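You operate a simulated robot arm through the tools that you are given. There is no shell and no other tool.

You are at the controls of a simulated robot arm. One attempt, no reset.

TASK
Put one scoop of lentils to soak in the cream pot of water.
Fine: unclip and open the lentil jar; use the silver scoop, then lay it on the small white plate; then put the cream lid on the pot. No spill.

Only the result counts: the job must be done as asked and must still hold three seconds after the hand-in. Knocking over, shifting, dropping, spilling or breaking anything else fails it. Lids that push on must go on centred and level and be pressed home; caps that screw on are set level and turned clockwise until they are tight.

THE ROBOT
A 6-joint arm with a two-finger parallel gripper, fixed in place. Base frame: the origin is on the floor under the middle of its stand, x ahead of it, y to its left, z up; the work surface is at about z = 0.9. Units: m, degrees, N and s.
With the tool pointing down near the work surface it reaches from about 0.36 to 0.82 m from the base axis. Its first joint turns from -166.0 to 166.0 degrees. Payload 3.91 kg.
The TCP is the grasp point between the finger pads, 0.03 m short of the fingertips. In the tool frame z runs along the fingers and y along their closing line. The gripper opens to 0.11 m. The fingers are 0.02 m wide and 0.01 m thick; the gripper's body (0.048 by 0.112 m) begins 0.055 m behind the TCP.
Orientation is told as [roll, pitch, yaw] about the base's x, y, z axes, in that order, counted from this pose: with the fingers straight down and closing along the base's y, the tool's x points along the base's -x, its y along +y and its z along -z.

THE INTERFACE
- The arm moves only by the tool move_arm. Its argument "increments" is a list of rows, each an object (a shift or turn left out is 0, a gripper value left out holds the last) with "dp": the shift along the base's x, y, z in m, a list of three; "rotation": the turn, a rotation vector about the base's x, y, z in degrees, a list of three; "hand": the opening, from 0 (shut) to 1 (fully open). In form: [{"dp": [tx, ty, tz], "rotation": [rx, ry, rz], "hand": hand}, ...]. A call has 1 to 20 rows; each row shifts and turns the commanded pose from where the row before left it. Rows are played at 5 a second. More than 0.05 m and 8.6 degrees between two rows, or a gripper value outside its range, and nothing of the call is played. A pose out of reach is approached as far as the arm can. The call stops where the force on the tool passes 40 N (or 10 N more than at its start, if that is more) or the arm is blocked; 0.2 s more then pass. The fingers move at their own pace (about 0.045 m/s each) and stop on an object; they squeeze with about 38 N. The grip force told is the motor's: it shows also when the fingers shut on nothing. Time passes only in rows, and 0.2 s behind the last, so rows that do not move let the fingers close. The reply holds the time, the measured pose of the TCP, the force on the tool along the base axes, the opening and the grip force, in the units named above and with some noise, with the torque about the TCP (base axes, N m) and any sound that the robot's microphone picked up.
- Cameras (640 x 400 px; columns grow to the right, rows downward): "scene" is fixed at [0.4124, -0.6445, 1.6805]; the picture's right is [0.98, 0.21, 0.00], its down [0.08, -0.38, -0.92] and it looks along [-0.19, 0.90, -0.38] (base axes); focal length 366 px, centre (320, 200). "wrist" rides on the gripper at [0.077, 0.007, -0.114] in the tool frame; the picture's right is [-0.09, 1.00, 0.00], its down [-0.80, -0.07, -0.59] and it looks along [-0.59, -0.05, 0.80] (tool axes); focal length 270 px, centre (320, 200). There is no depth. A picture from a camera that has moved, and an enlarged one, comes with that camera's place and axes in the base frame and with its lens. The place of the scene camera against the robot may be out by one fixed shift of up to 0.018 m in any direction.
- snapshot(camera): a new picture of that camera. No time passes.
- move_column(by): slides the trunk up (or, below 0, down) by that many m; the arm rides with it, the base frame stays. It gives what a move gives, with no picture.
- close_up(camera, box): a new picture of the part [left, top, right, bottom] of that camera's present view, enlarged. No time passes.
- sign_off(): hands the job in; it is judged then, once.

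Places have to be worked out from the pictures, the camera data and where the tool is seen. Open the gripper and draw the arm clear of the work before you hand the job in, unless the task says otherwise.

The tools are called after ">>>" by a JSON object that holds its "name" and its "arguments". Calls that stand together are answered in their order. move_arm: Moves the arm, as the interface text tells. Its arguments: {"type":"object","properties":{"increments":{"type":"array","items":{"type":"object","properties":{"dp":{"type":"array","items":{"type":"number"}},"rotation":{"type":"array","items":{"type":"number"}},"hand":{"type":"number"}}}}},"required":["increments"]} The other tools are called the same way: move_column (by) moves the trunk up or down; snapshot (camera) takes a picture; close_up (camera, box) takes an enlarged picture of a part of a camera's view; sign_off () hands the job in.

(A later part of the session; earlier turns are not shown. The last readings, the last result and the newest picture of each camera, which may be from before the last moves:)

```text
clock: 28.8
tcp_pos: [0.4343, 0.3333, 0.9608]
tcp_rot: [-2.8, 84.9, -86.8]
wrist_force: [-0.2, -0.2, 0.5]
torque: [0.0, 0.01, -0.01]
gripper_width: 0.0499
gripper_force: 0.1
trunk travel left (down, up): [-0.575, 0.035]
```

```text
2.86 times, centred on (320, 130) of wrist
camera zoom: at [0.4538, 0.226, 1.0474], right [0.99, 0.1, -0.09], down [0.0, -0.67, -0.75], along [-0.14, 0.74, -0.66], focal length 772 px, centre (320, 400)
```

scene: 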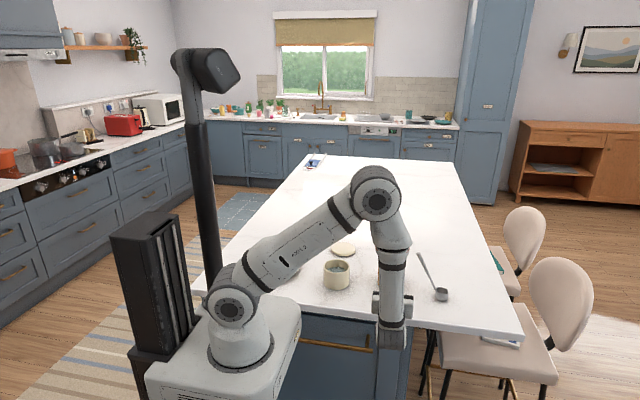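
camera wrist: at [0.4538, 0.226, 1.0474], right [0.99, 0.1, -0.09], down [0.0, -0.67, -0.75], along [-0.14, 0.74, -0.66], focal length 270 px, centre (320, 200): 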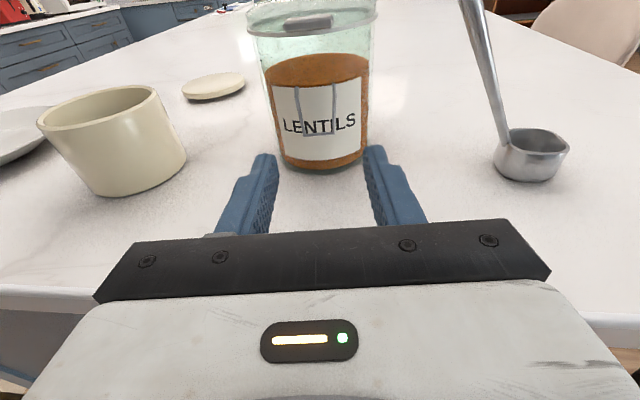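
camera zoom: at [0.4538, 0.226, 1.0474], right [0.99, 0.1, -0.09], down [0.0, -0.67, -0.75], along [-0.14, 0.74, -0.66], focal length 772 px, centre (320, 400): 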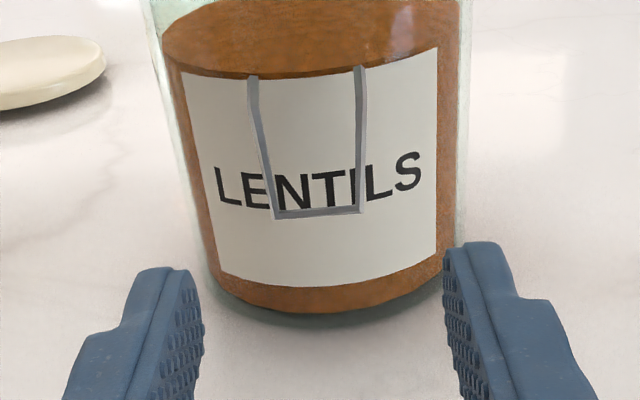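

The U is centred on the tool axis (column ~319) with its bar at about (0.425, 0.4085, 0.951). I'll slide in 55 mm along the tool heading and close on the lower U.

>>> {"name": "move_arm", "arguments": {"increments": [{"dp": [-0.0017, 0.0149, -0.002], "hand": 0.4545}, {"dp": [-0.0017, 0.0149, -0.002]}, {"dp": [-0.0017, 0.0149, -0.002]}, {"dp": [-0.0012, 0.0103, 0]}, {"hand": 0.0}, {}, {}, {}]}}

>>> {"name": "close_up", "arguments": {"camera": "wrist", "box": [240, 30, 400, 200]}}

```text
clock: 30.6
tcp_pos: [0.4291, 0.3884, 0.9532]
tcp_rot: [-3.1, 84.8, -86.8]
wrist_force: [-1.7, -0.7, 0.2]
torque: [-0.01, -0.19, 0.08]
gripper_width: 0.0272
gripper_force: 38.5
trunk travel left (down, up): [-0.575, 0.035]
```

```text
2.35 times, centred on (320, 115) of wrist
camera zoom: at [0.4478, 0.2818, 1.0401], right [0.99, 0.1, -0.09], down [0.0, -0.67, -0.74], along [-0.14, 0.74, -0.66], focal length 636 px, centre (320, 400)
```

zoom: 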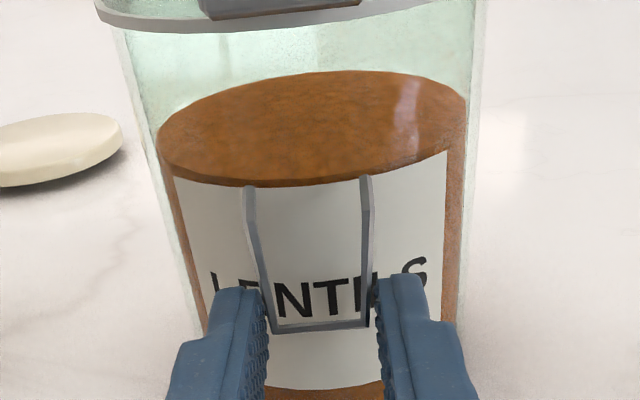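

Gripped evenly. Now I'll rotate the gripper about the hinge axis (15° to start), moving along the matching arc.

>>> {"name": "move_arm", "arguments": {"increments": [{"dp": [0.0002, -0.0019, 0.0024], "rotation": [-3.726, -0.4245, 0], "hand": 0.0}, {"dp": [0.0002, -0.0018, 0.0024], "rotation": [-3.726, -0.4245, 0]}, {"dp": [0.0002, -0.0016, 0.0026], "rotation": [-3.726, -0.4245, 0]}, {"dp": [0.0002, -0.0015, 0.0027], "rotation": [-3.726, -0.4245, 0]}]}}

>>> {"name": "close_up", "arguments": {"camera": "wrist", "box": [240, 30, 400, 200]}}

```text
clock: 31.6
tcp_pos: [0.4286, 0.3824, 0.9648]
tcp_rot: [-0.6, 69.7, -84.5]
wrist_force: [-1.8, -0.7, -0.6]
torque: [-0.21, 0.06, 0.21]
gripper_width: 0.0273
gripper_force: 38.7
trunk travel left (down, up): [-0.575, 0.035]
```

```text
2.35 times, centred on (320, 115) of wrist
camera zoom: at [0.445, 0.3017, 1.0764], right [0.99, 0.08, -0.09], down [0.02, -0.84, -0.55], along [-0.11, 0.54, -0.83], focal length 636 px, centre (320, 400)
```

zoom: 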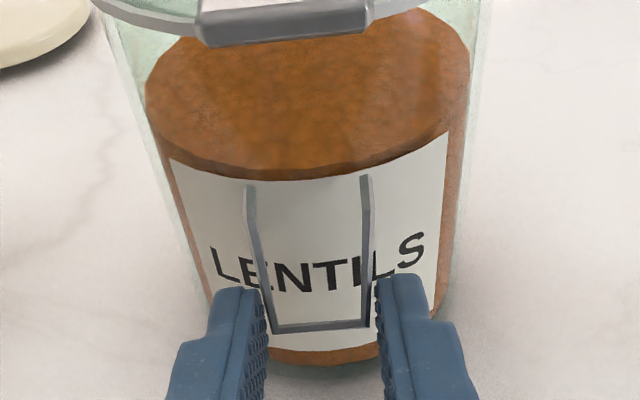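

The wire is now turning relative to the jar with small forces. I'll continue the arc in half-steps to about 45°.

>>> {"name": "move_arm", "arguments": {"increments": [{"dp": [0.0001, -0.0013, 0.0028], "rotation": [-3.726, -0.4245, 0], "hand": 0.0}, {"dp": [0.0001, -0.0011, 0.0028], "rotation": [-3.726, -0.4245, 0]}, {"dp": [0.0001, -0.0009, 0.0029], "rotation": [-3.726, -0.4245, 0]}, {"dp": [0.0001, -0.0007, 0.003], "rotation": [-3.726, -0.4245, 0]}, {"dp": [0.0001, -0.0005, 0.003], "rotation": [-3.726, -0.4245, 0]}, {"dp": [0, -0.0003, 0.003], "rotation": [-3.726, -0.4245, 0]}, {"dp": [0, -0.0001, 0.003], "rotation": [-3.726, -0.4245, 0]}, {"dp": [0, 0.0001, 0.0031], "rotation": [-3.726, -0.4245, 0]}]}}

>>> {"name": "close_up", "arguments": {"camera": "wrist", "box": [220, 10, 420, 210]}}

```text
clock: 33.4
tcp_pos: [0.4288, 0.3782, 0.9875]
tcp_rot: [-0.1, 39.7, -83.8]
wrist_force: [-2.2, -0.5, -5.4]
torque: [-0.21, 0.16, 0.27]
gripper_width: 0.0275
gripper_force: 38.1
trunk travel left (down, up): [-0.575, 0.035]
```

```text
2.00 times, centred on (320, 110) of wrist
camera zoom: at [0.4375, 0.3634, 1.1243], right [1.0, 0.04, -0.06], down [0.04, -1.0, -0.05], along [-0.06, 0.05, -1.0], focal length 541 px, centre (320, 380)
```

zoom: 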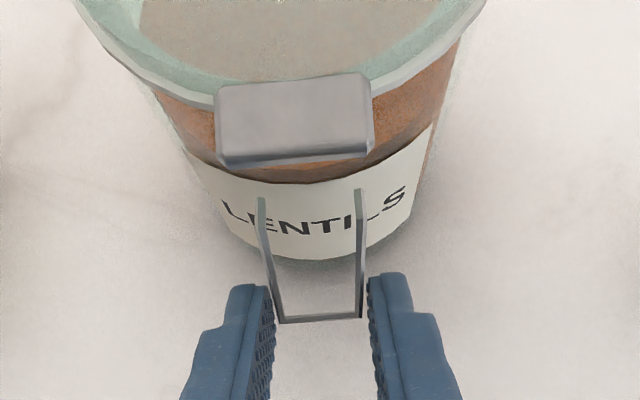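

The lever swings out nicely (now ~45°), with a slight upward tug on the jar, so I'll trim the rise a little and carry on to ~75°.

>>> {"name": "move_arm", "arguments": {"increments": [{"dp": [0, 0.0003, 0.0025], "rotation": [-3.726, -0.4245, 0], "hand": 0.0}, {"dp": [-0.0001, 0.0005, 0.0025], "rotation": [-3.726, -0.4245, 0]}, {"dp": [-0.0001, 0.0007, 0.0025], "rotation": [-3.726, -0.4245, 0]}, {"dp": [-0.0001, 0.0009, 0.0025], "rotation": [-3.726, -0.4245, 0]}, {"dp": [-0.0001, 0.0011, 0.0026], "rotation": [-3.726, -0.4245, 0]}, {"dp": [-0.0001, 0.0012, 0.0026], "rotation": [-3.726, -0.4245, 0]}]}}

>>> {"name": "close_up", "arguments": {"camera": "wrist", "box": [220, 10, 420, 210]}}

```text
clock: 34.8
tcp_pos: [0.4295, 0.3833, 1.0036]
tcp_rot: [0.0, 17.2, -83.9]
wrist_force: [-1.7, 0.5, -5.4]
torque: [-0.19, 0.15, 0.16]
gripper_width: 0.0275
gripper_force: 38.1
trunk travel left (down, up): [-0.575, 0.035]
```

```text
2.00 times, centred on (320, 110) of wrist
camera zoom: at [0.4319, 0.4214, 1.136], right [1.0, 0.02, -0.02], down [0.03, -0.94, 0.33], along [-0.01, -0.33, -0.94], focal length 541 px, centre (320, 380)
```

zoom: 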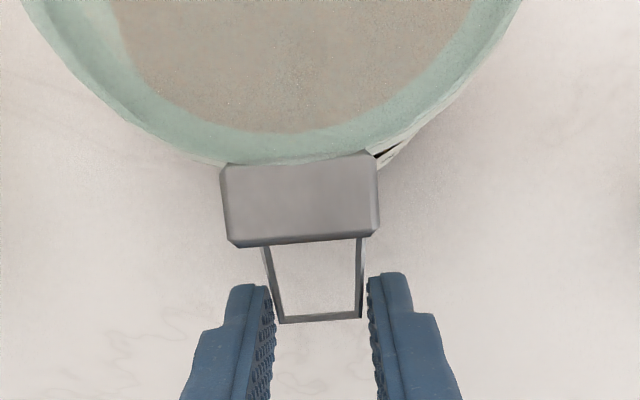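

The lever is at ~67°. I'll take it about 15° further, then check.

>>> {"name": "move_arm", "arguments": {"increments": [{"dp": [-0.0002, 0.0014, 0.0023], "rotation": [-3.726, -0.4245, 0], "hand": 0.0}, {"dp": [-0.0002, 0.0015, 0.0022], "rotation": [-3.726, -0.4245, 0]}, {"dp": [-0.0002, 0.0016, 0.0021], "rotation": [-3.726, -0.4245, 0]}, {"dp": [-0.0002, 0.0017, 0.0021], "rotation": [-3.726, -0.4245, 0]}]}}

>>> {"name": "snapshot", "arguments": {"camera": "wrist"}}

>>> {"name": "close_up", "arguments": {"camera": "scene", "box": [350, 220, 450, 310]}}

```text
clock: 35.8
tcp_pos: [0.4282, 0.3891, 1.012]
tcp_rot: [0.3, 2.3, -83.9]
wrist_force: [-1.3, 3.4, 1.5]
torque: [1.21, 0.21, 0.14]
gripper_width: 0.0275
gripper_force: 37.9
trunk travel left (down, up): [-0.575, 0.035]
```

```text
taken
camera wrist: at [0.4276, 0.4599, 1.1298], right [1.0, 0.02, 0.0], down [0.01, -0.83, 0.56], along [0.01, -0.56, -0.83], focal length 270 px, centre (320, 200)
```

wrist: 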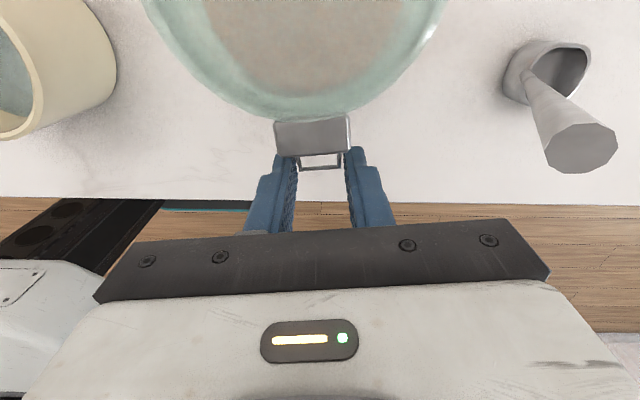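

```text
4.44 times, centred on (400, 265) of scene
camera zoom: at [0.4124, -0.6445, 1.6805], right [0.98, 0.21, 0.0], down [0.08, -0.38, -0.92], along [-0.19, 0.9, -0.38], focal length 1626 px, centre (-36, -89)
```

zoom: 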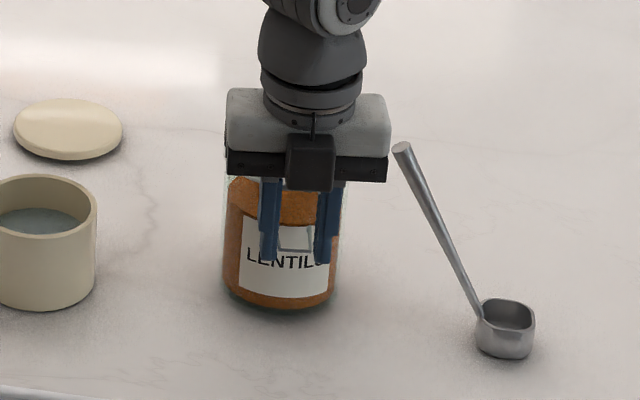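

A rising torque suggests the lever has reached its stop (~80°). I'll relieve by half a step, open the fingers, and back straight out toward –y.

>>> {"name": "move_arm", "arguments": {"increments": [{"dp": [0.0002, -0.0017, -0.0021], "rotation": [3.726, 0.4245, 0], "hand": 0.0}, {"hand": 0.4545}, {"hand": 0.4545}, {"hand": 0.4545}, {"dp": [0.001, -0.012, 0.0]}, {"dp": [0.002, -0.018, 0.005]}, {"dp": [0.002, -0.018, 0.01]}]}}

>>> {"name": "snapshot", "arguments": {"camera": "wrist"}}

>>> {"name": "close_up", "arguments": {"camera": "scene", "box": [350, 220, 450, 310]}}

```text
clock: 37.4
tcp_pos: [0.4323, 0.3386, 1.0258]
tcp_rot: [0.2, 6.1, -84.0]
wrist_force: [1.0, 0.1, 0.8]
torque: [0.0, -0.01, 0.02]
gripper_width: 0.0502
gripper_force: 0.0
trunk travel left (down, up): [-0.575, 0.035]
```

```text
taken
camera wrist: at [0.4321, 0.4016, 1.1487], right [1.0, 0.02, -0.01], down [0.02, -0.86, 0.51], along [0.0, -0.51, -0.86], focal length 270 px, centre (320, 200)
```

wrist: 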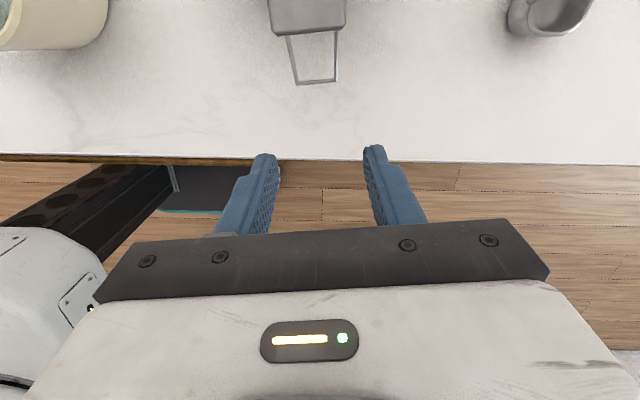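

```text
4.44 times, centred on (400, 265) of scene
camera zoom: at [0.4124, -0.6445, 1.6805], right [0.98, 0.21, 0.0], down [0.08, -0.38, -0.92], along [-0.19, 0.9, -0.38], focal length 1626 px, centre (-36, -89)
```

zoom: 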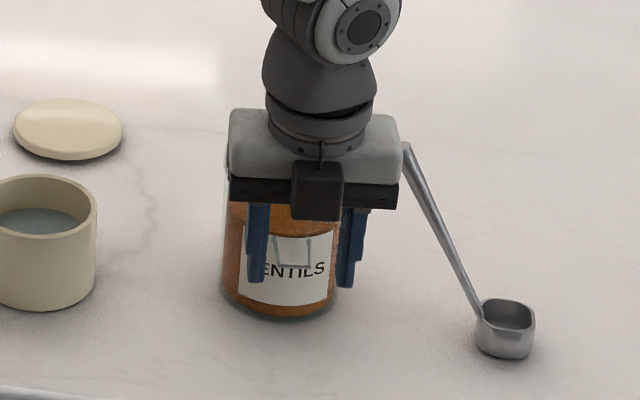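

The lever stays out at ~80°, so the jar is unclipped. Next I'll reorient the tool so the fingers point at the jar with the closing line vertical, so one finger can go under the lid tab and push it up loosely.

>>> {"name": "move_arm", "arguments": {"increments": [{"dp": [0.001, -0.015, 0.01], "rotation": [-5.96, -0.68, 0], "hand": 0.4545}, {"dp": [0.0005, -0.004, 0.004], "rotation": [0, 0, 8.182]}, {"dp": [0.0005, -0.004, 0.004], "rotation": [0, 0, 8.182]}, {"dp": [0.0005, -0.004, 0.004], "rotation": [0, 0, 8.182]}, {"dp": [0.0005, -0.004, 0.004], "rotation": [0, 0, 8.182]}, {"dp": [0.0005, -0.004, 0.004], "rotation": [0, 0, 8.182]}, {"dp": [0.0005, -0.004, 0.004], "rotation": [0, 0, 8.182]}, {"dp": [0.0005, -0.004, 0], "rotation": [0, 0, 8.182]}, {"dp": [0.0005, -0.004, 0], "rotation": [0, 0, 8.182]}, {"dp": [0.0005, -0.004, 0], "rotation": [0, 0, 8.182]}, {"dp": [0.0005, -0.004, 0], "rotation": [0, 0, 8.182]}, {"dp": [0.0005, -0.004, 0], "rotation": [0, 0, 8.182]}]}}

>>> {"name": "move_arm", "arguments": {"increments": [{"rotation": [8.128, 0.926, 0], "hand": 0.7273}, {"rotation": [8.128, 0.926, 0]}, {"rotation": [8.128, 0.926, 0]}, {"rotation": [8.128, 0.926, 0]}, {"rotation": [8.128, 0.926, 0]}, {"rotation": [8.128, 0.926, 0]}, {"rotation": [8.128, 0.926, 0]}, {"rotation": [8.128, 0.926, 0]}, {"rotation": [8.128, 0.926, 0]}, {"rotation": [8.128, 0.926, 0]}, {"rotation": [8.128, 0.926, 0]}, {}]}}

>>> {"name": "snapshot", "arguments": {"camera": "wrist"}}

>>> {"name": "snapshot", "arguments": {"camera": "scene"}}

```text
clock: 40.0
tcp_pos: [0.442, 0.2782, 1.0584]
tcp_rot: [0.3, 0.0, 6.2]
wrist_force: [-0.1, -0.4, -0.2]
torque: [-0.01, 0.02, -0.02]
gripper_width: 0.0502
gripper_force: 0.1
trunk travel left (down, up): [-0.575, 0.035]
```

```text
clock: 42.6
tcp_pos: [0.4396, 0.2812, 1.0588]
tcp_rot: [90.4, 0.4, 6.5]
wrist_force: [0.8, 0.9, 0.4]
torque: [-0.01, -0.02, -0.01]
gripper_width: 0.0799
gripper_force: 0.0
trunk travel left (down, up): [-0.575, 0.035]
```

```text
taken
camera wrist: at [0.3765, 0.1563, 1.0652], right [0.1, 0.01, 1.0], down [0.86, -0.5, -0.08], along [0.5, 0.87, -0.05], focal length 270 px, centre (320, 200)
```

wrist: 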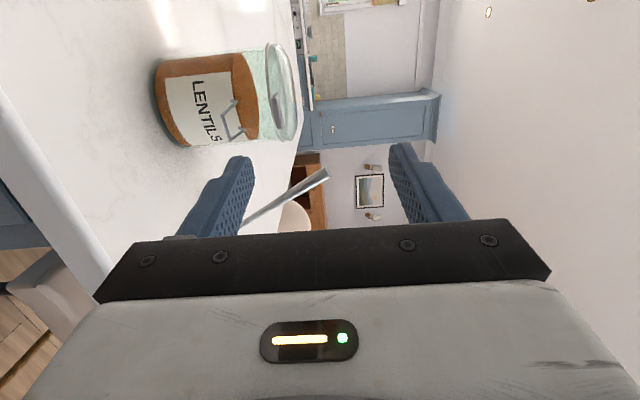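

```text
taken
```

scene: 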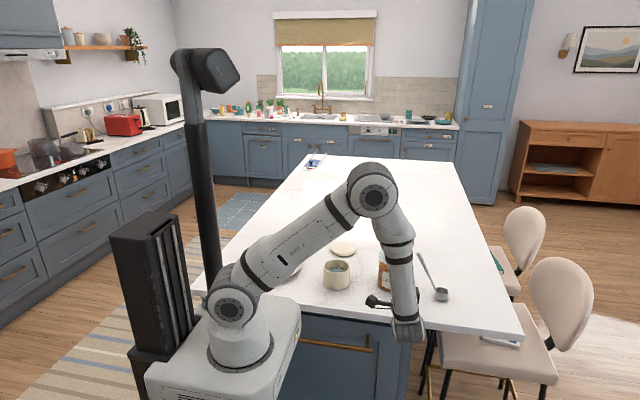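

Good—this gives a horizontal view (picture right = up). I'll zoom in on the tab and wire to get their heights.

>>> {"name": "close_up", "arguments": {"camera": "wrist", "box": [140, 30, 320, 160]}}

>>> {"name": "close_up", "arguments": {"camera": "wrist", "box": [215, 60, 315, 150]}}

```text
3.08 times, centred on (230, 95) of wrist
camera zoom: at [0.3765, 0.1563, 1.0652], right [0.1, 0.01, 1.0], down [0.86, -0.5, -0.08], along [0.5, 0.87, -0.05], focal length 832 px, centre (597, 523)
```

zoom: 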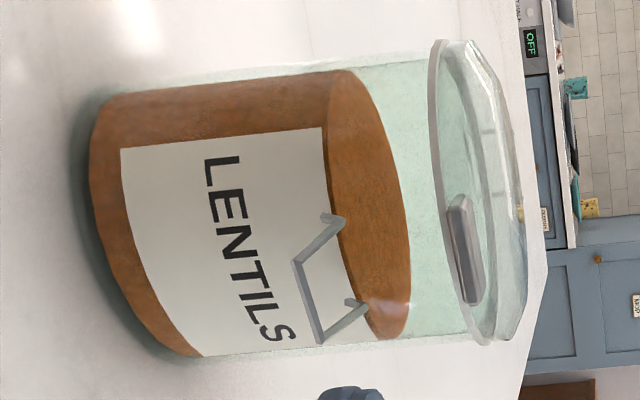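

```text
4.44 times, centred on (265, 105) of wrist
camera zoom: at [0.3765, 0.1563, 1.0652], right [0.1, 0.01, 1.0], down [0.86, -0.5, -0.08], along [0.5, 0.87, -0.05], focal length 1201 px, centre (564, 622)
```

zoom: 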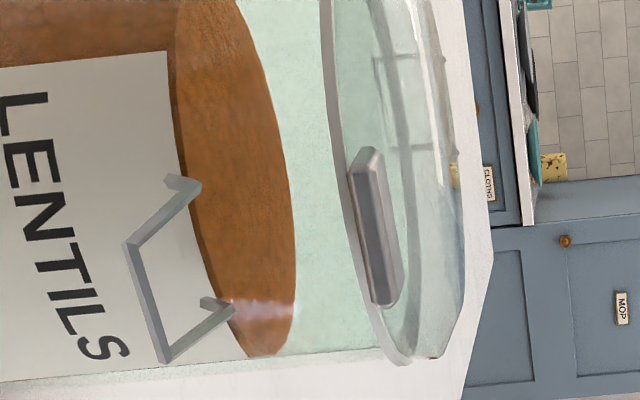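

The tab spans z≈1.0175–1.0235 and the wire sits below ~0.994, now partly dropped to ~58°, so there's ~20 mm clear under the tab. I'll bring the lower finger in at z≈1.002–1.012, pausing just short of the tab to check.

>>> {"name": "move_arm", "arguments": {"increments": [{"dp": [-0.0018, 0.0154, -0.0023], "hand": 0.7273}, {"dp": [-0.0018, 0.0154, -0.0023]}, {"dp": [-0.0018, 0.0154, -0.0023]}, {"dp": [-0.0018, 0.0154, 0]}, {"dp": [-0.0018, 0.0154, 0]}, {"dp": [-0.0014, 0.0113, 0]}]}}

>>> {"name": "snapshot", "arguments": {"camera": "wrist"}}

>>> {"name": "close_up", "arguments": {"camera": "wrist", "box": [180, 60, 320, 200]}}

```text
clock: 44.0
tcp_pos: [0.4297, 0.3689, 1.0509]
tcp_rot: [90.2, 0.3, 6.6]
wrist_force: [-1.3, -0.3, 0.1]
torque: [-0.02, -0.04, 0.03]
gripper_width: 0.08
gripper_force: 0.1
trunk travel left (down, up): [-0.575, 0.035]
```

```text
taken
camera wrist: at [0.3671, 0.2455, 1.0586], right [0.1, 0.01, 1.0], down [0.86, -0.5, -0.08], along [0.5, 0.87, -0.05], focal length 270 px, centre (320, 200)
```

wrist: 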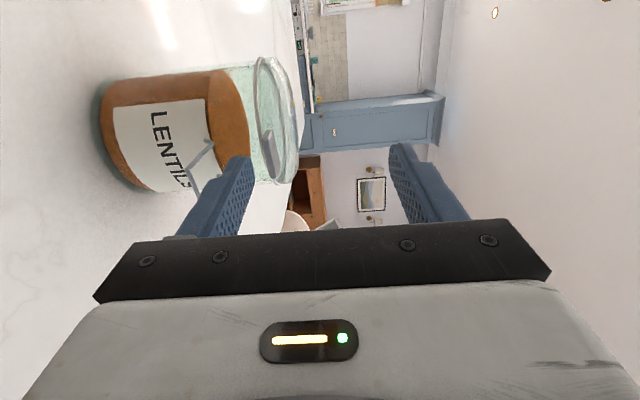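

```text
2.86 times, centred on (250, 130) of wrist
camera zoom: at [0.3671, 0.2455, 1.0586], right [0.1, 0.01, 1.0], down [0.86, -0.5, -0.08], along [0.5, 0.87, -0.05], focal length 772 px, centre (520, 400)
```

zoom: 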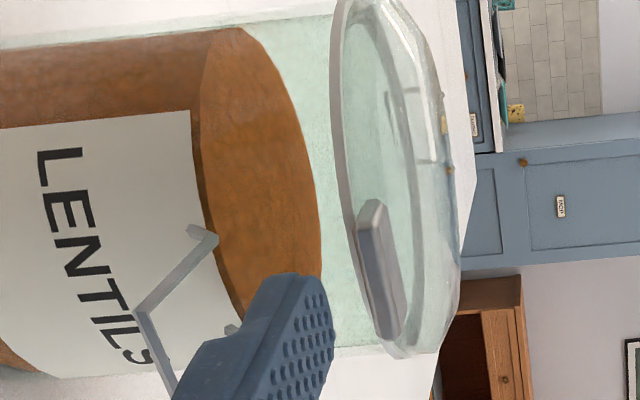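

The lower finger lines up just below the tab. I'll slide it ~18 mm further in under the tab and lift ~10 mm, watching the force.

>>> {"name": "move_arm", "arguments": {"increments": [{"dp": [-0.001, 0.009, 0], "hand": 0.7273}, {"dp": [-0.001, 0.0085, 0]}, {"dp": [0, 0, 0.004]}, {"dp": [0, 0.0002, 0.004]}, {"dp": [0, 0.0003, 0.004]}]}}

>>> {"name": "close_up", "arguments": {"camera": "wrist", "box": [120, 40, 320, 200]}}

```text
clock: 45.2
tcp_pos: [0.4268, 0.3868, 1.0641]
tcp_rot: [90.1, 0.4, 6.6]
wrist_force: [-0.7, -0.5, -0.4]
torque: [-0.06, 0.02, 0.0]
gripper_width: 0.0801
gripper_force: 0.0
trunk travel left (down, up): [-0.575, 0.035]
```

```text
2.50 times, centred on (220, 120) of wrist
camera zoom: at [0.3647, 0.2633, 1.0707], right [0.1, 0.01, 1.0], down [0.86, -0.5, -0.08], along [0.5, 0.87, -0.05], focal length 676 px, centre (570, 400)
```

zoom: 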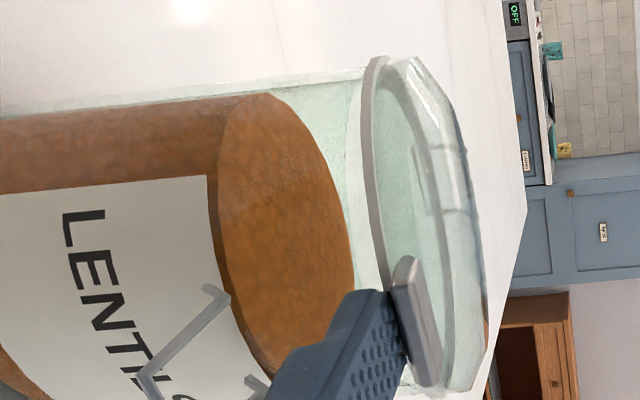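

The lid is lifting freely. I'll follow its arc up to about 40°.

>>> {"name": "move_arm", "arguments": {"increments": [{"dp": [-0.0001, 0.0007, 0.006], "hand": 0.7273}, {"dp": [-0.0001, 0.0009, 0.0064]}, {"dp": [-0.0001, 0.0011, 0.006]}, {"dp": [-0.0002, 0.0016, 0.0061]}, {"dp": [-0.0002, 0.0021, 0.0061]}, {"dp": [-0.0003, 0.0025, 0.0058]}, {"dp": [-0.0003, 0.0027, 0.0057]}, {"dp": [-0.0003, 0.0028, 0.0057]}]}}

>>> {"name": "snapshot", "arguments": {"camera": "wrist"}}

>>> {"name": "close_up", "arguments": {"camera": "scene", "box": [340, 210, 450, 310]}}

```text
clock: 47.0
tcp_pos: [0.4274, 0.3997, 1.1115]
tcp_rot: [90.2, 0.5, 6.6]
wrist_force: [-0.1, 0.2, -0.2]
torque: [-0.04, -0.01, 0.02]
gripper_width: 0.0798
gripper_force: 0.6
trunk travel left (down, up): [-0.575, 0.035]
```

```text
taken
camera wrist: at [0.3628, 0.2766, 1.1193], right [0.1, 0.01, 1.0], down [0.86, -0.5, -0.08], along [0.5, 0.87, -0.05], focal length 270 px, centre (320, 200)
```

wrist: 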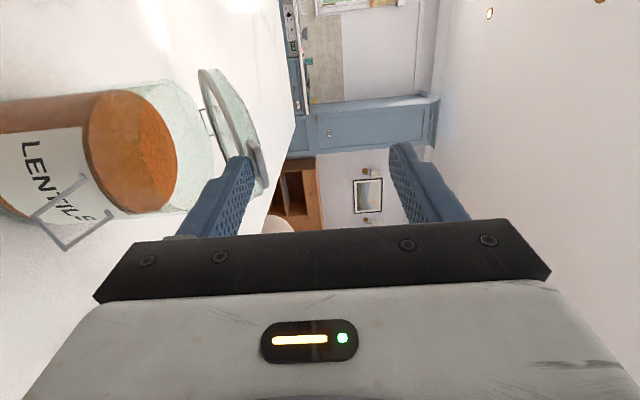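

```text
4.00 times, centred on (395, 260) of scene
camera zoom: at [0.4124, -0.6445, 1.6805], right [0.98, 0.21, 0.0], down [0.08, -0.38, -0.92], along [-0.19, 0.9, -0.38], focal length 1464 px, centre (20, -40)
```

zoom: 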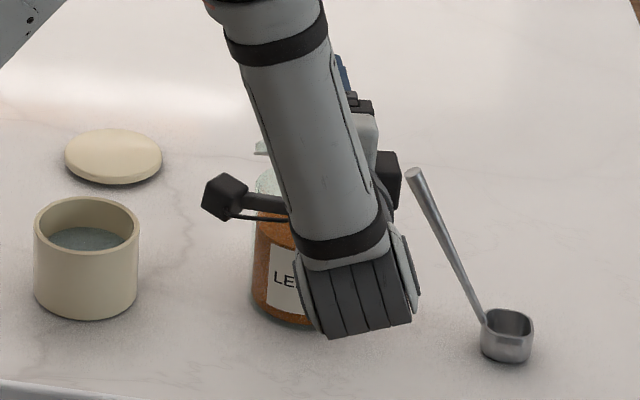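

Lid is at ~30° and following. I'll continue the arc to about 60°.

>>> {"name": "move_arm", "arguments": {"increments": [{"dp": [-0.0006, 0.0053, 0.0078], "hand": 0.7273}, {"dp": [-0.0006, 0.0055, 0.0077]}, {"dp": [-0.0007, 0.0066, 0.0068]}, {"dp": [-0.0008, 0.0068, 0.0066]}, {"dp": [-0.0009, 0.0077, 0.0055]}, {"dp": [-0.0009, 0.0079, 0.0053]}]}}

>>> {"name": "snapshot", "arguments": {"camera": "wrist"}}

```text
clock: 48.4
tcp_pos: [0.4216, 0.439, 1.1509]
tcp_rot: [90.1, 0.4, 6.6]
wrist_force: [-0.8, -0.9, -0.2]
torque: [0.0, -0.02, -0.03]
gripper_width: 0.0798
gripper_force: 0.1
trunk travel left (down, up): [-0.575, 0.035]
```

```text
taken
camera wrist: at [0.3578, 0.3152, 1.1585], right [0.1, 0.01, 1.0], down [0.86, -0.5, -0.08], along [0.5, 0.87, -0.05], focal length 270 px, centre (320, 200)
```

wrist: 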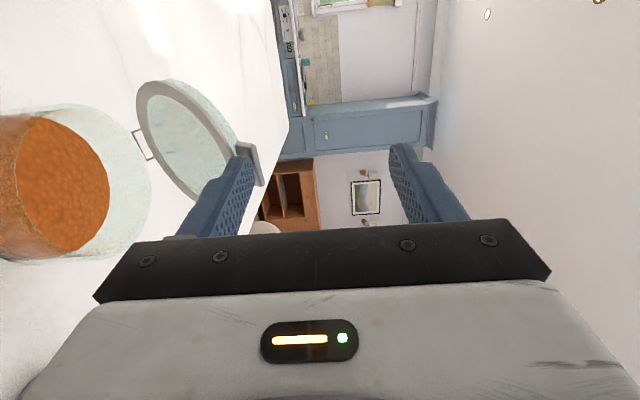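

Lid ~60° open. I'll keep pushing it over along the arc to about 90°, slowly.

>>> {"name": "move_arm", "arguments": {"increments": [{"dp": [-0.0006, 0.0057, 0.0027], "hand": 0.7273}, {"dp": [-0.0006, 0.0057, 0.0027]}, {"dp": [-0.0006, 0.0057, 0.0026]}, {"dp": [-0.0007, 0.0061, 0.0017]}, {"dp": [-0.0007, 0.0061, 0.0016]}, {"dp": [-0.0007, 0.0061, 0.0016]}, {"dp": [-0.0007, 0.0063, 0.0006]}, {"dp": [-0.0007, 0.0063, 0.0006]}, {"dp": [-0.0007, 0.0063, 0.0005]}]}}

>>> {"name": "snapshot", "arguments": {"camera": "wrist"}}

>>> {"name": "close_up", "arguments": {"camera": "scene", "box": [340, 190, 450, 310]}}

```text
clock: 50.4
tcp_pos: [0.4154, 0.4943, 1.1664]
tcp_rot: [90.2, 0.4, 6.5]
wrist_force: [0.1, 0.1, -0.4]
torque: [-0.04, 0.02, -0.01]
gripper_width: 0.08
gripper_force: 0.0
trunk travel left (down, up): [-0.575, 0.035]
```

```text
taken
camera wrist: at [0.3526, 0.3704, 1.1729], right [0.1, 0.01, 1.0], down [0.86, -0.5, -0.08], along [0.5, 0.87, -0.05], focal length 270 px, centre (320, 200)
```

wrist: 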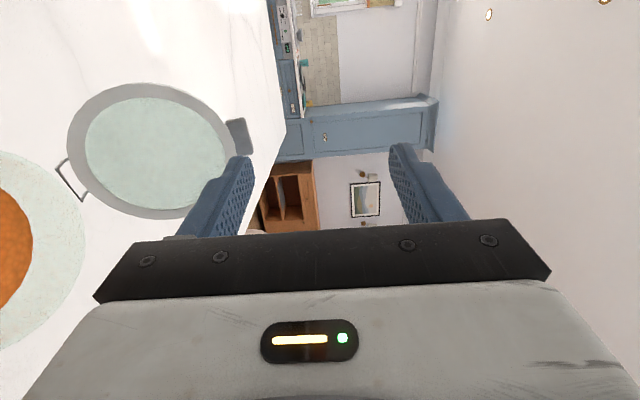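

```text
3.33 times, centred on (395, 250) of scene
camera zoom: at [0.4124, -0.6445, 1.6805], right [0.98, 0.21, 0.0], down [0.08, -0.38, -0.92], along [-0.19, 0.9, -0.38], focal length 1220 px, centre (70, 33)
```

zoom: 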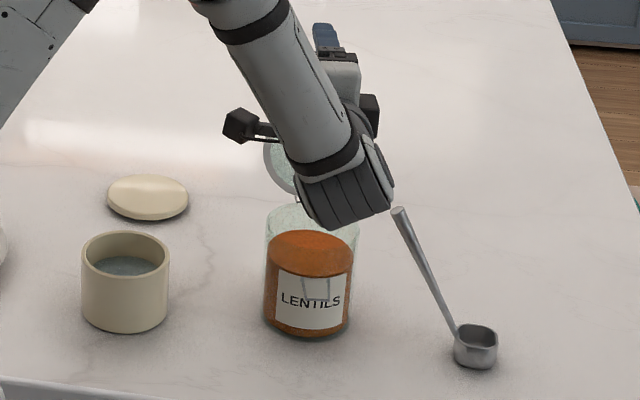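

The lid is near vertical. I'll push it a bit further past vertical so it stays open by itself.

>>> {"name": "move_arm", "arguments": {"increments": [{"dp": [-0.0007, 0.0063, -0.0006], "hand": 0.7273}, {"dp": [-0.0007, 0.0062, -0.0008]}, {"dp": [-0.0007, 0.0061, -0.0012]}, {"dp": [-0.0007, 0.006, -0.0016]}, {"dp": [-0.0007, 0.006, -0.0018]}]}}

>>> {"name": "snapshot", "arguments": {"camera": "wrist"}}

```text
clock: 51.6
tcp_pos: [0.4119, 0.5255, 1.1586]
tcp_rot: [90.2, 0.4, 6.6]
wrist_force: [0.7, -0.1, 0.3]
torque: [0.02, 0.0, 0.04]
gripper_width: 0.0799
gripper_force: 0.1
trunk travel left (down, up): [-0.575, 0.035]
```

```text
taken
camera wrist: at [0.3493, 0.4016, 1.1662], right [0.1, 0.01, 1.0], down [0.86, -0.5, -0.08], along [0.5, 0.87, -0.05], focal length 270 px, centre (320, 200)
```

wrist: 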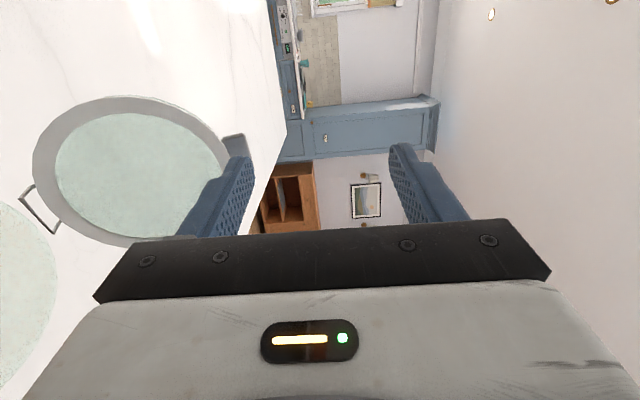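

It looks past vertical now. I'll withdraw the finger a couple of centimetres and see whether the lid stays back.

>>> {"name": "move_arm", "arguments": {"increments": [{"dp": [0.0007, -0.008, 0.001], "hand": 0.7273}, {"dp": [0.002, -0.018, 0.005]}, {"dp": [0.003, -0.025, 0.01]}, {}]}}

>>> {"name": "snapshot", "arguments": {"camera": "wrist"}}

>>> {"name": "close_up", "arguments": {"camera": "scene", "box": [340, 190, 450, 310]}}

```text
clock: 52.6
tcp_pos: [0.4178, 0.4751, 1.1735]
tcp_rot: [90.2, 0.4, 6.5]
wrist_force: [-0.4, -0.1, -0.4]
torque: [0.0, -0.03, 0.0]
gripper_width: 0.0802
gripper_force: 0.1
trunk travel left (down, up): [-0.575, 0.035]
```

```text
taken
camera wrist: at [0.3554, 0.3506, 1.181], right [0.1, 0.01, 1.0], down [0.86, -0.5, -0.08], along [0.5, 0.87, -0.05], focal length 270 px, centre (320, 200)
```

wrist: 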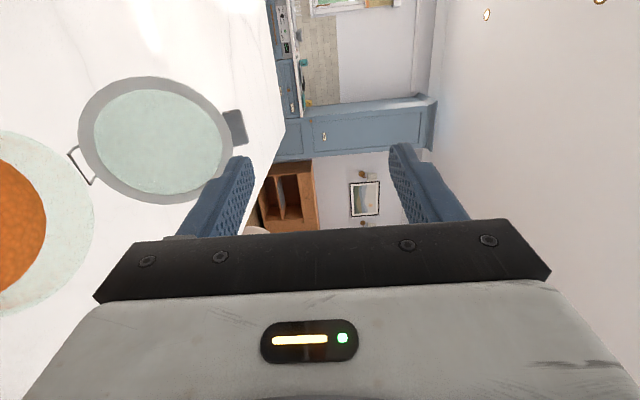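

```text
3.33 times, centred on (395, 250) of scene
camera zoom: at [0.4124, -0.6445, 1.6805], right [0.98, 0.21, 0.0], down [0.08, -0.38, -0.92], along [-0.19, 0.9, -0.38], focal length 1220 px, centre (70, 33)
```

zoom: 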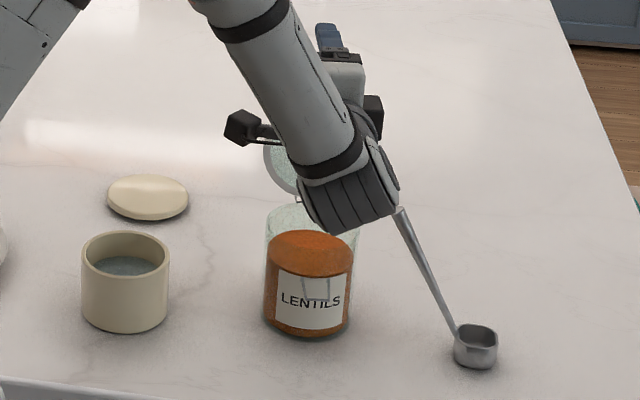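

The lid stays open past vertical and the jar is still in place. Now I'll retreat up and away, and turn the tool back to vertical on the way to the scoop.

>>> {"name": "move_arm", "arguments": {"increments": [{"dp": [0.004, -0.035, 0.01], "hand": 0.7273}, {"dp": [0.004, -0.035, 0.01]}, {"dp": [0.004, -0.035, 0.01]}, {"dp": [0.004, -0.035, 0.01]}, {"rotation": [-8.128, -0.926, 0]}, {"rotation": [-8.128, -0.926, 0]}, {"rotation": [-8.128, -0.926, 0]}, {"rotation": [-8.128, -0.926, 0]}, {"rotation": [-8.128, -0.926, 0]}, {"rotation": [-8.128, -0.926, 0]}, {"rotation": [-8.128, -0.926, 0]}, {"rotation": [-8.128, -0.926, 0]}, {"rotation": [-8.128, -0.926, 0]}, {"rotation": [-8.128, -0.926, 0]}, {"rotation": [-8.128, -0.926, 0]}, {"rotation": [0, 0, -6.5], "hand": 0.4545}]}}

>>> {"name": "snapshot", "arguments": {"camera": "wrist"}}

>>> {"name": "snapshot", "arguments": {"camera": "scene"}}

```text
clock: 56.0
tcp_pos: [0.4337, 0.3338, 1.2163]
tcp_rot: [0.1, 0.1, -0.5]
wrist_force: [0.0, 0.4, 0.2]
torque: [0.0, -0.03, 0.0]
gripper_width: 0.0499
gripper_force: 0.1
trunk travel left (down, up): [-0.575, 0.035]
```

```text
taken
camera wrist: at [0.3569, 0.3393, 1.3307], right [0.1, 1.0, 0.0], down [0.8, -0.08, 0.59], along [0.59, -0.06, -0.8], focal length 270 px, centre (320, 200)
```

wrist: 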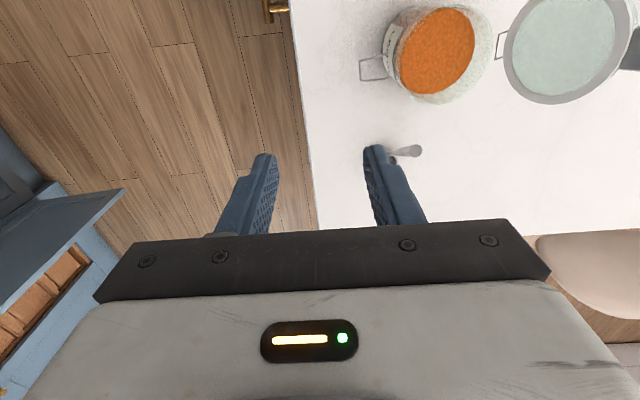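

```text
taken
```

scene: 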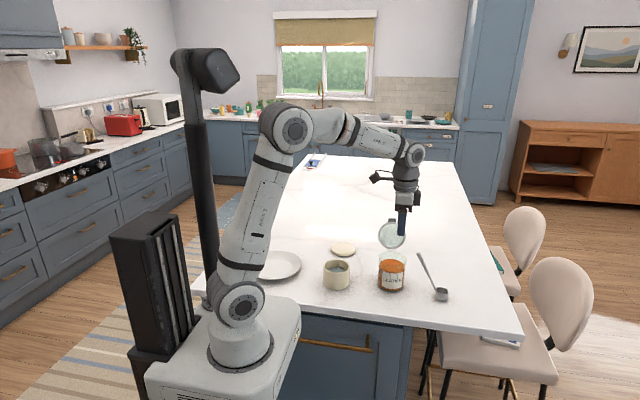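

The jar is open. Let me zoom in on the jar and on the scoop from both cameras for accurate positions.

>>> {"name": "close_up", "arguments": {"camera": "wrist", "box": [340, 0, 500, 110]}}

>>> {"name": "close_up", "arguments": {"camera": "scene", "box": [360, 210, 460, 310]}}

```text
3.64 times, centred on (420, 55) of wrist
camera zoom: at [0.3569, 0.3393, 1.3307], right [0.1, 1.0, 0.0], down [0.8, -0.08, 0.59], along [0.59, -0.06, -0.8], focal length 983 px, centre (-44, 727)
```

zoom: 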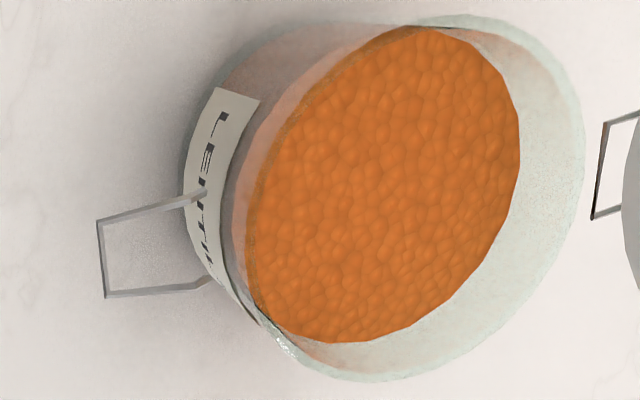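

```text
4.00 times, centred on (410, 260) of scene
camera zoom: at [0.4124, -0.6445, 1.6805], right [0.98, 0.21, 0.0], down [0.08, -0.38, -0.92], along [-0.19, 0.9, -0.38], focal length 1464 px, centre (-40, -40)
```

zoom: 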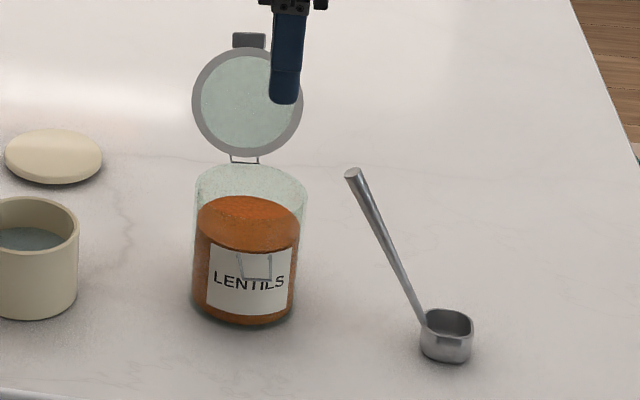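

I'll pitch the tool 28° to line up with the scoop's handle and move to a viewing spot behind it, above the jar's height.

>>> {"name": "move_arm", "arguments": {"increments": [{"dp": [0.0016, 0.0235, -0.02], "rotation": [0, -7.05, 0], "hand": 0.4545}, {"dp": [0.0016, 0.0235, -0.02], "rotation": [0, -7.05, 0]}, {"dp": [0.0016, 0.0235, -0.02], "rotation": [0, -7.05, 0]}, {"dp": [0.0016, 0.0235, -0.02], "rotation": [0, -7.05, 0]}]}}

>>> {"name": "snapshot", "arguments": {"camera": "wrist"}}

```text
clock: 57.0
tcp_pos: [0.4427, 0.4291, 1.1329]
tcp_rot: [0.4, -28.1, -0.5]
wrist_force: [-0.7, -0.2, -0.6]
torque: [0.02, 0.0, -0.02]
gripper_width: 0.0503
gripper_force: 0.1
trunk travel left (down, up): [-0.575, 0.035]
```

```text
taken
camera wrist: at [0.3217, 0.4345, 1.1984], right [0.08, 1.0, 0.05], down [0.42, -0.08, 0.9], along [0.9, -0.05, -0.43], focal length 270 px, centre (320, 200)
```

wrist: 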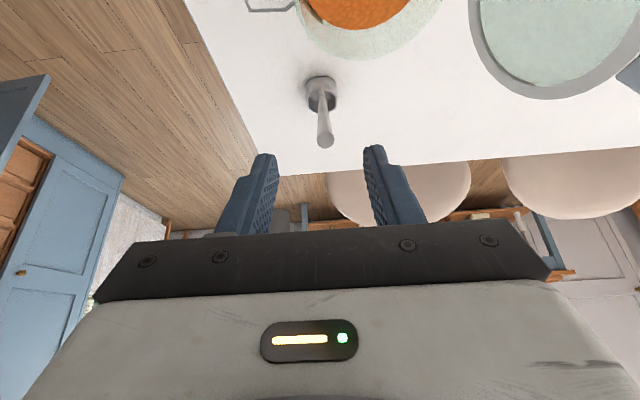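

>>> {"name": "close_up", "arguments": {"camera": "wrist", "box": [280, 60, 370, 160]}}

```text
4.00 times, centred on (325, 110) of wrist
camera zoom: at [0.3217, 0.4345, 1.1984], right [0.08, 1.0, 0.05], down [0.42, -0.08, 0.9], along [0.9, -0.05, -0.43], focal length 1081 px, centre (300, 560)
```

zoom: 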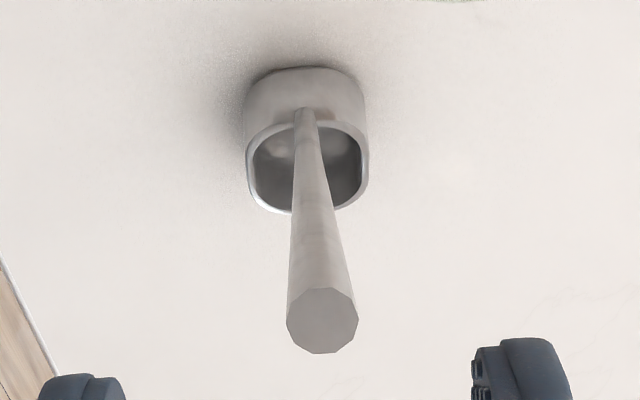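

Handle tip is at about (0.499, 0.432, 1.0605) and its foot at (0.5685, 0.4304, 0.925), tilt ~27.5°—well aligned with the tool. I'll approach along the handle axis with fingers open 5 cm.

>>> {"name": "move_arm", "arguments": {"increments": [{"dp": [0.019, 0.0013, -0.0185], "hand": 0.4545}, {"dp": [0.0188, 0.0012, -0.0184]}, {"dp": [0.0062, 0, -0.0118]}, {"dp": [0.0062, 0, -0.0118]}, {"dp": [0.0062, 0, -0.0118]}]}}

>>> {"name": "snapshot", "arguments": {"camera": "wrist"}}

>>> {"name": "close_up", "arguments": {"camera": "scene", "box": [360, 190, 480, 310]}}

```text
clock: 58.2
tcp_pos: [0.4981, 0.4314, 1.0609]
tcp_rot: [0.4, -28.2, -0.4]
wrist_force: [-0.4, -0.2, 0.0]
torque: [-0.03, 0.01, 0.02]
gripper_width: 0.05
gripper_force: 0.2
trunk travel left (down, up): [-0.575, 0.035]
```

```text
taken
camera wrist: at [0.3756, 0.4366, 1.1262], right [0.08, 1.0, 0.05], down [0.43, -0.08, 0.9], along [0.9, -0.05, -0.43], focal length 270 px, centre (320, 200)
```

wrist: 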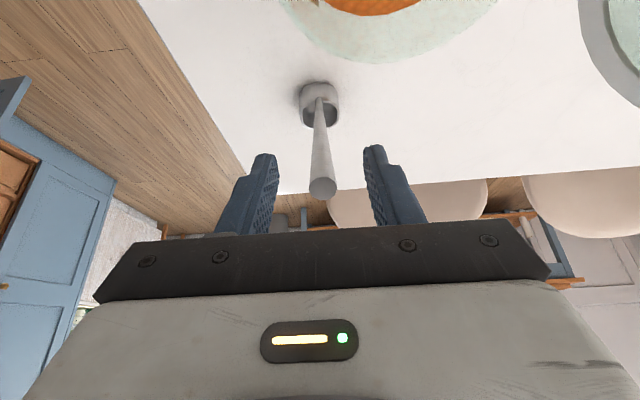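

```text
3.33 times, centred on (420, 250) of scene
camera zoom: at [0.4124, -0.6445, 1.6805], right [0.98, 0.21, 0.0], down [0.08, -0.38, -0.92], along [-0.19, 0.9, -0.38], focal length 1220 px, centre (-13, 33)
```

zoom: 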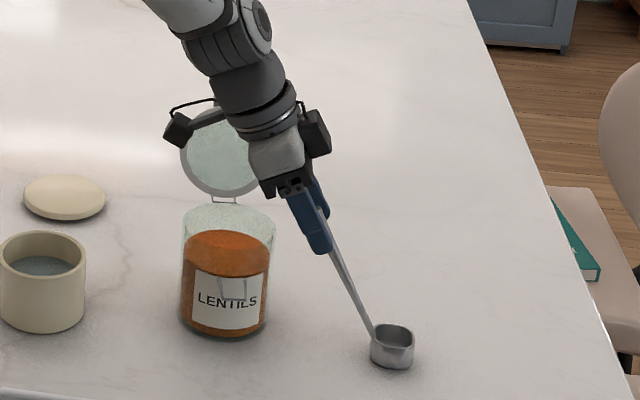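

Handle lies centred between the fingers. I'll go 4 cm further down the axis and close.

>>> {"name": "move_arm", "arguments": {"increments": [{"dp": [0.0062, 0.0003, -0.0118], "hand": 0.4545}, {"dp": [0.0062, 0.0003, -0.0118]}, {"dp": [0.0062, 0, -0.0118]}, {"hand": 0.0}, {}, {}, {}, {}]}}

>>> {"name": "snapshot", "arguments": {"camera": "wrist"}}

>>> {"name": "close_up", "arguments": {"camera": "scene", "box": [360, 190, 480, 310]}}

```text
clock: 60.0
tcp_pos: [0.5146, 0.4324, 1.0261]
tcp_rot: [0.4, -28.2, -0.4]
wrist_force: [0.4, -0.6, 0.5]
torque: [0.0, -0.06, -0.03]
gripper_width: 0.0142
gripper_force: 38.1
trunk travel left (down, up): [-0.575, 0.035]
```

```text
taken
camera wrist: at [0.3937, 0.4371, 1.0907], right [0.08, 1.0, 0.05], down [0.43, -0.08, 0.9], along [0.9, -0.05, -0.43], focal length 270 px, centre (320, 200)
```

wrist: 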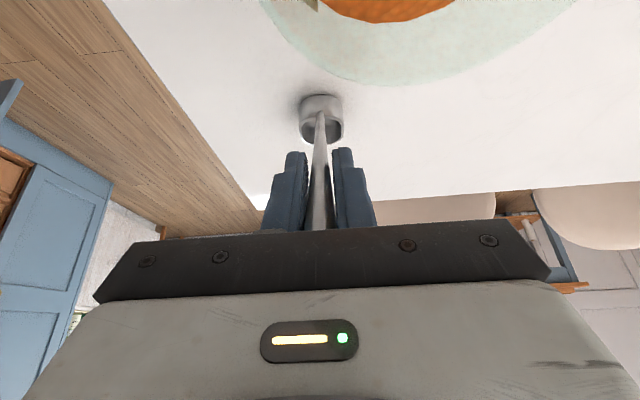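

```text
3.33 times, centred on (420, 250) of scene
camera zoom: at [0.4124, -0.6445, 1.6805], right [0.98, 0.21, 0.0], down [0.08, -0.38, -0.92], along [-0.19, 0.9, -0.38], focal length 1220 px, centre (-13, 33)
```

zoom: 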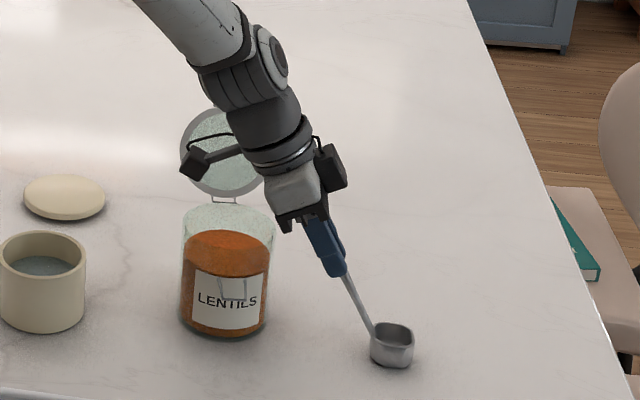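

Handle gripped (14 mm). I'll lift the scoop straight up about 16 cm and check that it's held steady.

>>> {"name": "move_arm", "arguments": {"increments": [{"dp": [0, 0, 0.01], "hand": 0.0}, {"dp": [0, 0, 0.02]}, {"dp": [0, 0, 0.03]}, {"dp": [0, 0, 0.035]}, {"dp": [0, 0, 0.035]}, {"dp": [0, 0, 0.035]}]}}

>>> {"name": "snapshot", "arguments": {"camera": "wrist"}}

>>> {"name": "close_up", "arguments": {"camera": "scene", "box": [340, 130, 500, 310]}}

```text
clock: 61.4
tcp_pos: [0.5119, 0.4294, 1.1939]
tcp_rot: [0.4, -28.1, -0.5]
wrist_force: [-0.6, -0.4, -1.0]
torque: [0.01, 0.07, 0.01]
gripper_width: 0.014
gripper_force: 37.7
trunk travel left (down, up): [-0.575, 0.035]
```

```text
taken
camera wrist: at [0.3905, 0.4347, 1.2589], right [0.08, 1.0, 0.05], down [0.43, -0.08, 0.9], along [0.9, -0.05, -0.43], focal length 270 px, centre (320, 200)
```

wrist: 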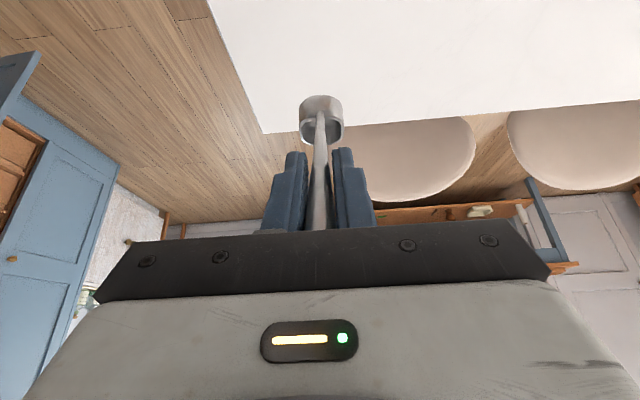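

```text
2.22 times, centred on (420, 220) of scene
camera zoom: at [0.4124, -0.6445, 1.6805], right [0.98, 0.21, 0.0], down [0.08, -0.38, -0.92], along [-0.19, 0.9, -0.38], focal length 813 px, centre (98, 156)
```

zoom: 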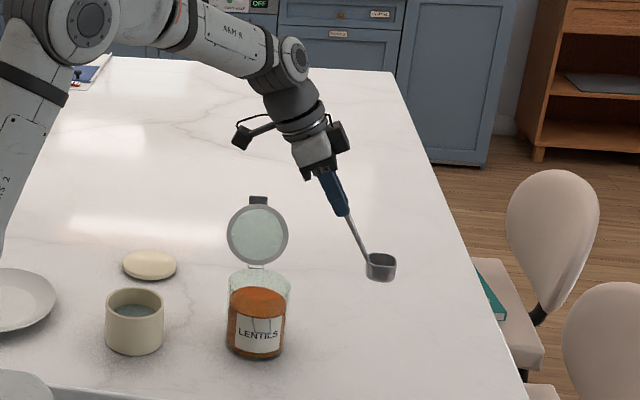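

Scoop is held firmly. I'll pause one beat to get a settled pose reading before heading to the jar.

>>> {"name": "move_arm", "arguments": {"increments": [{}, {}]}}

>>> {"name": "close_up", "arguments": {"camera": "wrist", "box": [270, 80, 370, 180]}}

```text
clock: 62.0
tcp_pos: [0.5114, 0.4297, 1.1947]
tcp_rot: [0.5, -28.1, -0.3]
wrist_force: [0.3, 0.0, 0.4]
torque: [-0.02, 0.01, 0.0]
gripper_width: 0.0141
gripper_force: 38.0
trunk travel left (down, up): [-0.575, 0.035]
```

```text
4.00 times, centred on (320, 130) of wrist
camera zoom: at [0.3911, 0.4351, 1.2585], right [0.08, 1.0, 0.05], down [0.43, -0.08, 0.9], along [0.9, -0.05, -0.43], focal length 1081 px, centre (320, 480)
```

zoom: 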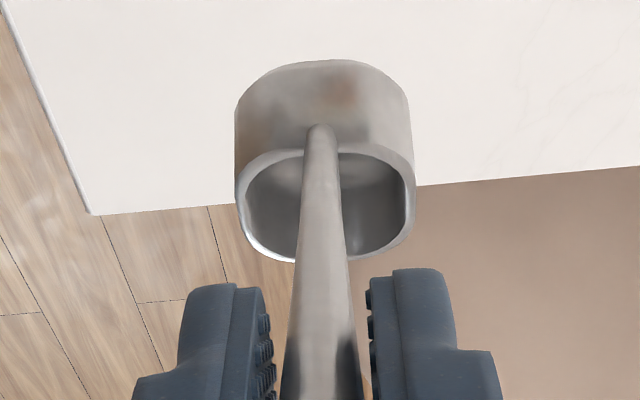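

Pose is steady. I'll carry the empty scoop over the jar mouth, tipping it 20° nose-down for digging.

>>> {"name": "move_arm", "arguments": {"increments": [{"dp": [-0.0207, 0.0073, 0], "rotation": [0, 3.333, 0], "hand": 0.0}, {"dp": [-0.0207, 0.0073, 0], "rotation": [0, 3.333, 0]}, {"dp": [-0.0207, 0.0073, 0], "rotation": [0, 3.333, 0]}, {"dp": [-0.0207, 0.0073, 0], "rotation": [0, 3.333, 0]}, {"dp": [-0.0207, 0.0073, 0], "rotation": [0, 3.333, 0]}, {"dp": [-0.0207, 0.0073, 0], "rotation": [0, 3.333, 0]}, {}]}}

>>> {"name": "snapshot", "arguments": {"camera": "wrist"}}

>>> {"name": "close_up", "arguments": {"camera": "scene", "box": [330, 170, 450, 310]}}

```text
clock: 63.6
tcp_pos: [0.3891, 0.4759, 1.1919]
tcp_rot: [0.3, -8.0, -0.4]
wrist_force: [0.2, 0.0, -0.5]
torque: [-0.01, 0.02, -0.01]
gripper_width: 0.0141
gripper_force: 38.3
trunk travel left (down, up): [-0.575, 0.035]
```

```text
taken
camera wrist: at [0.2976, 0.481, 1.2943], right [0.09, 1.0, 0.02], down [0.71, -0.08, 0.7], along [0.7, -0.05, -0.71], focal length 270 px, centre (320, 200)
```

wrist: 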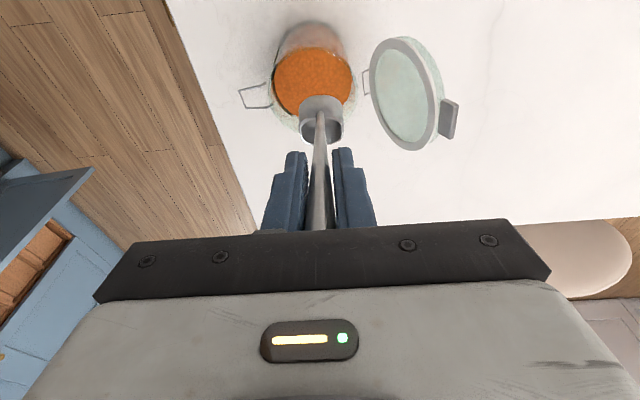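

```text
2.86 times, centred on (390, 240) of scene
camera zoom: at [0.4124, -0.6445, 1.6805], right [0.98, 0.21, 0.0], down [0.08, -0.38, -0.92], along [-0.19, 0.9, -0.38], focal length 1045 px, centre (120, 86)
```

zoom: 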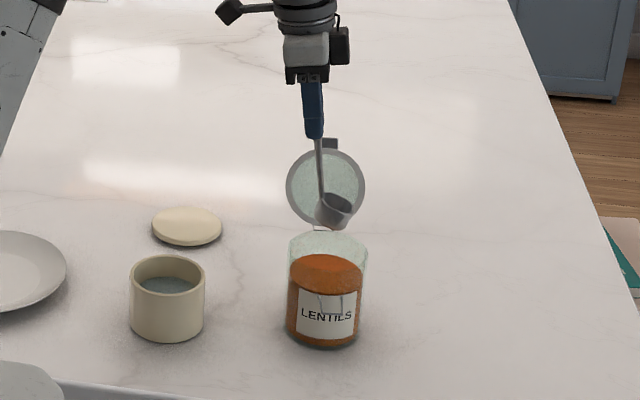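

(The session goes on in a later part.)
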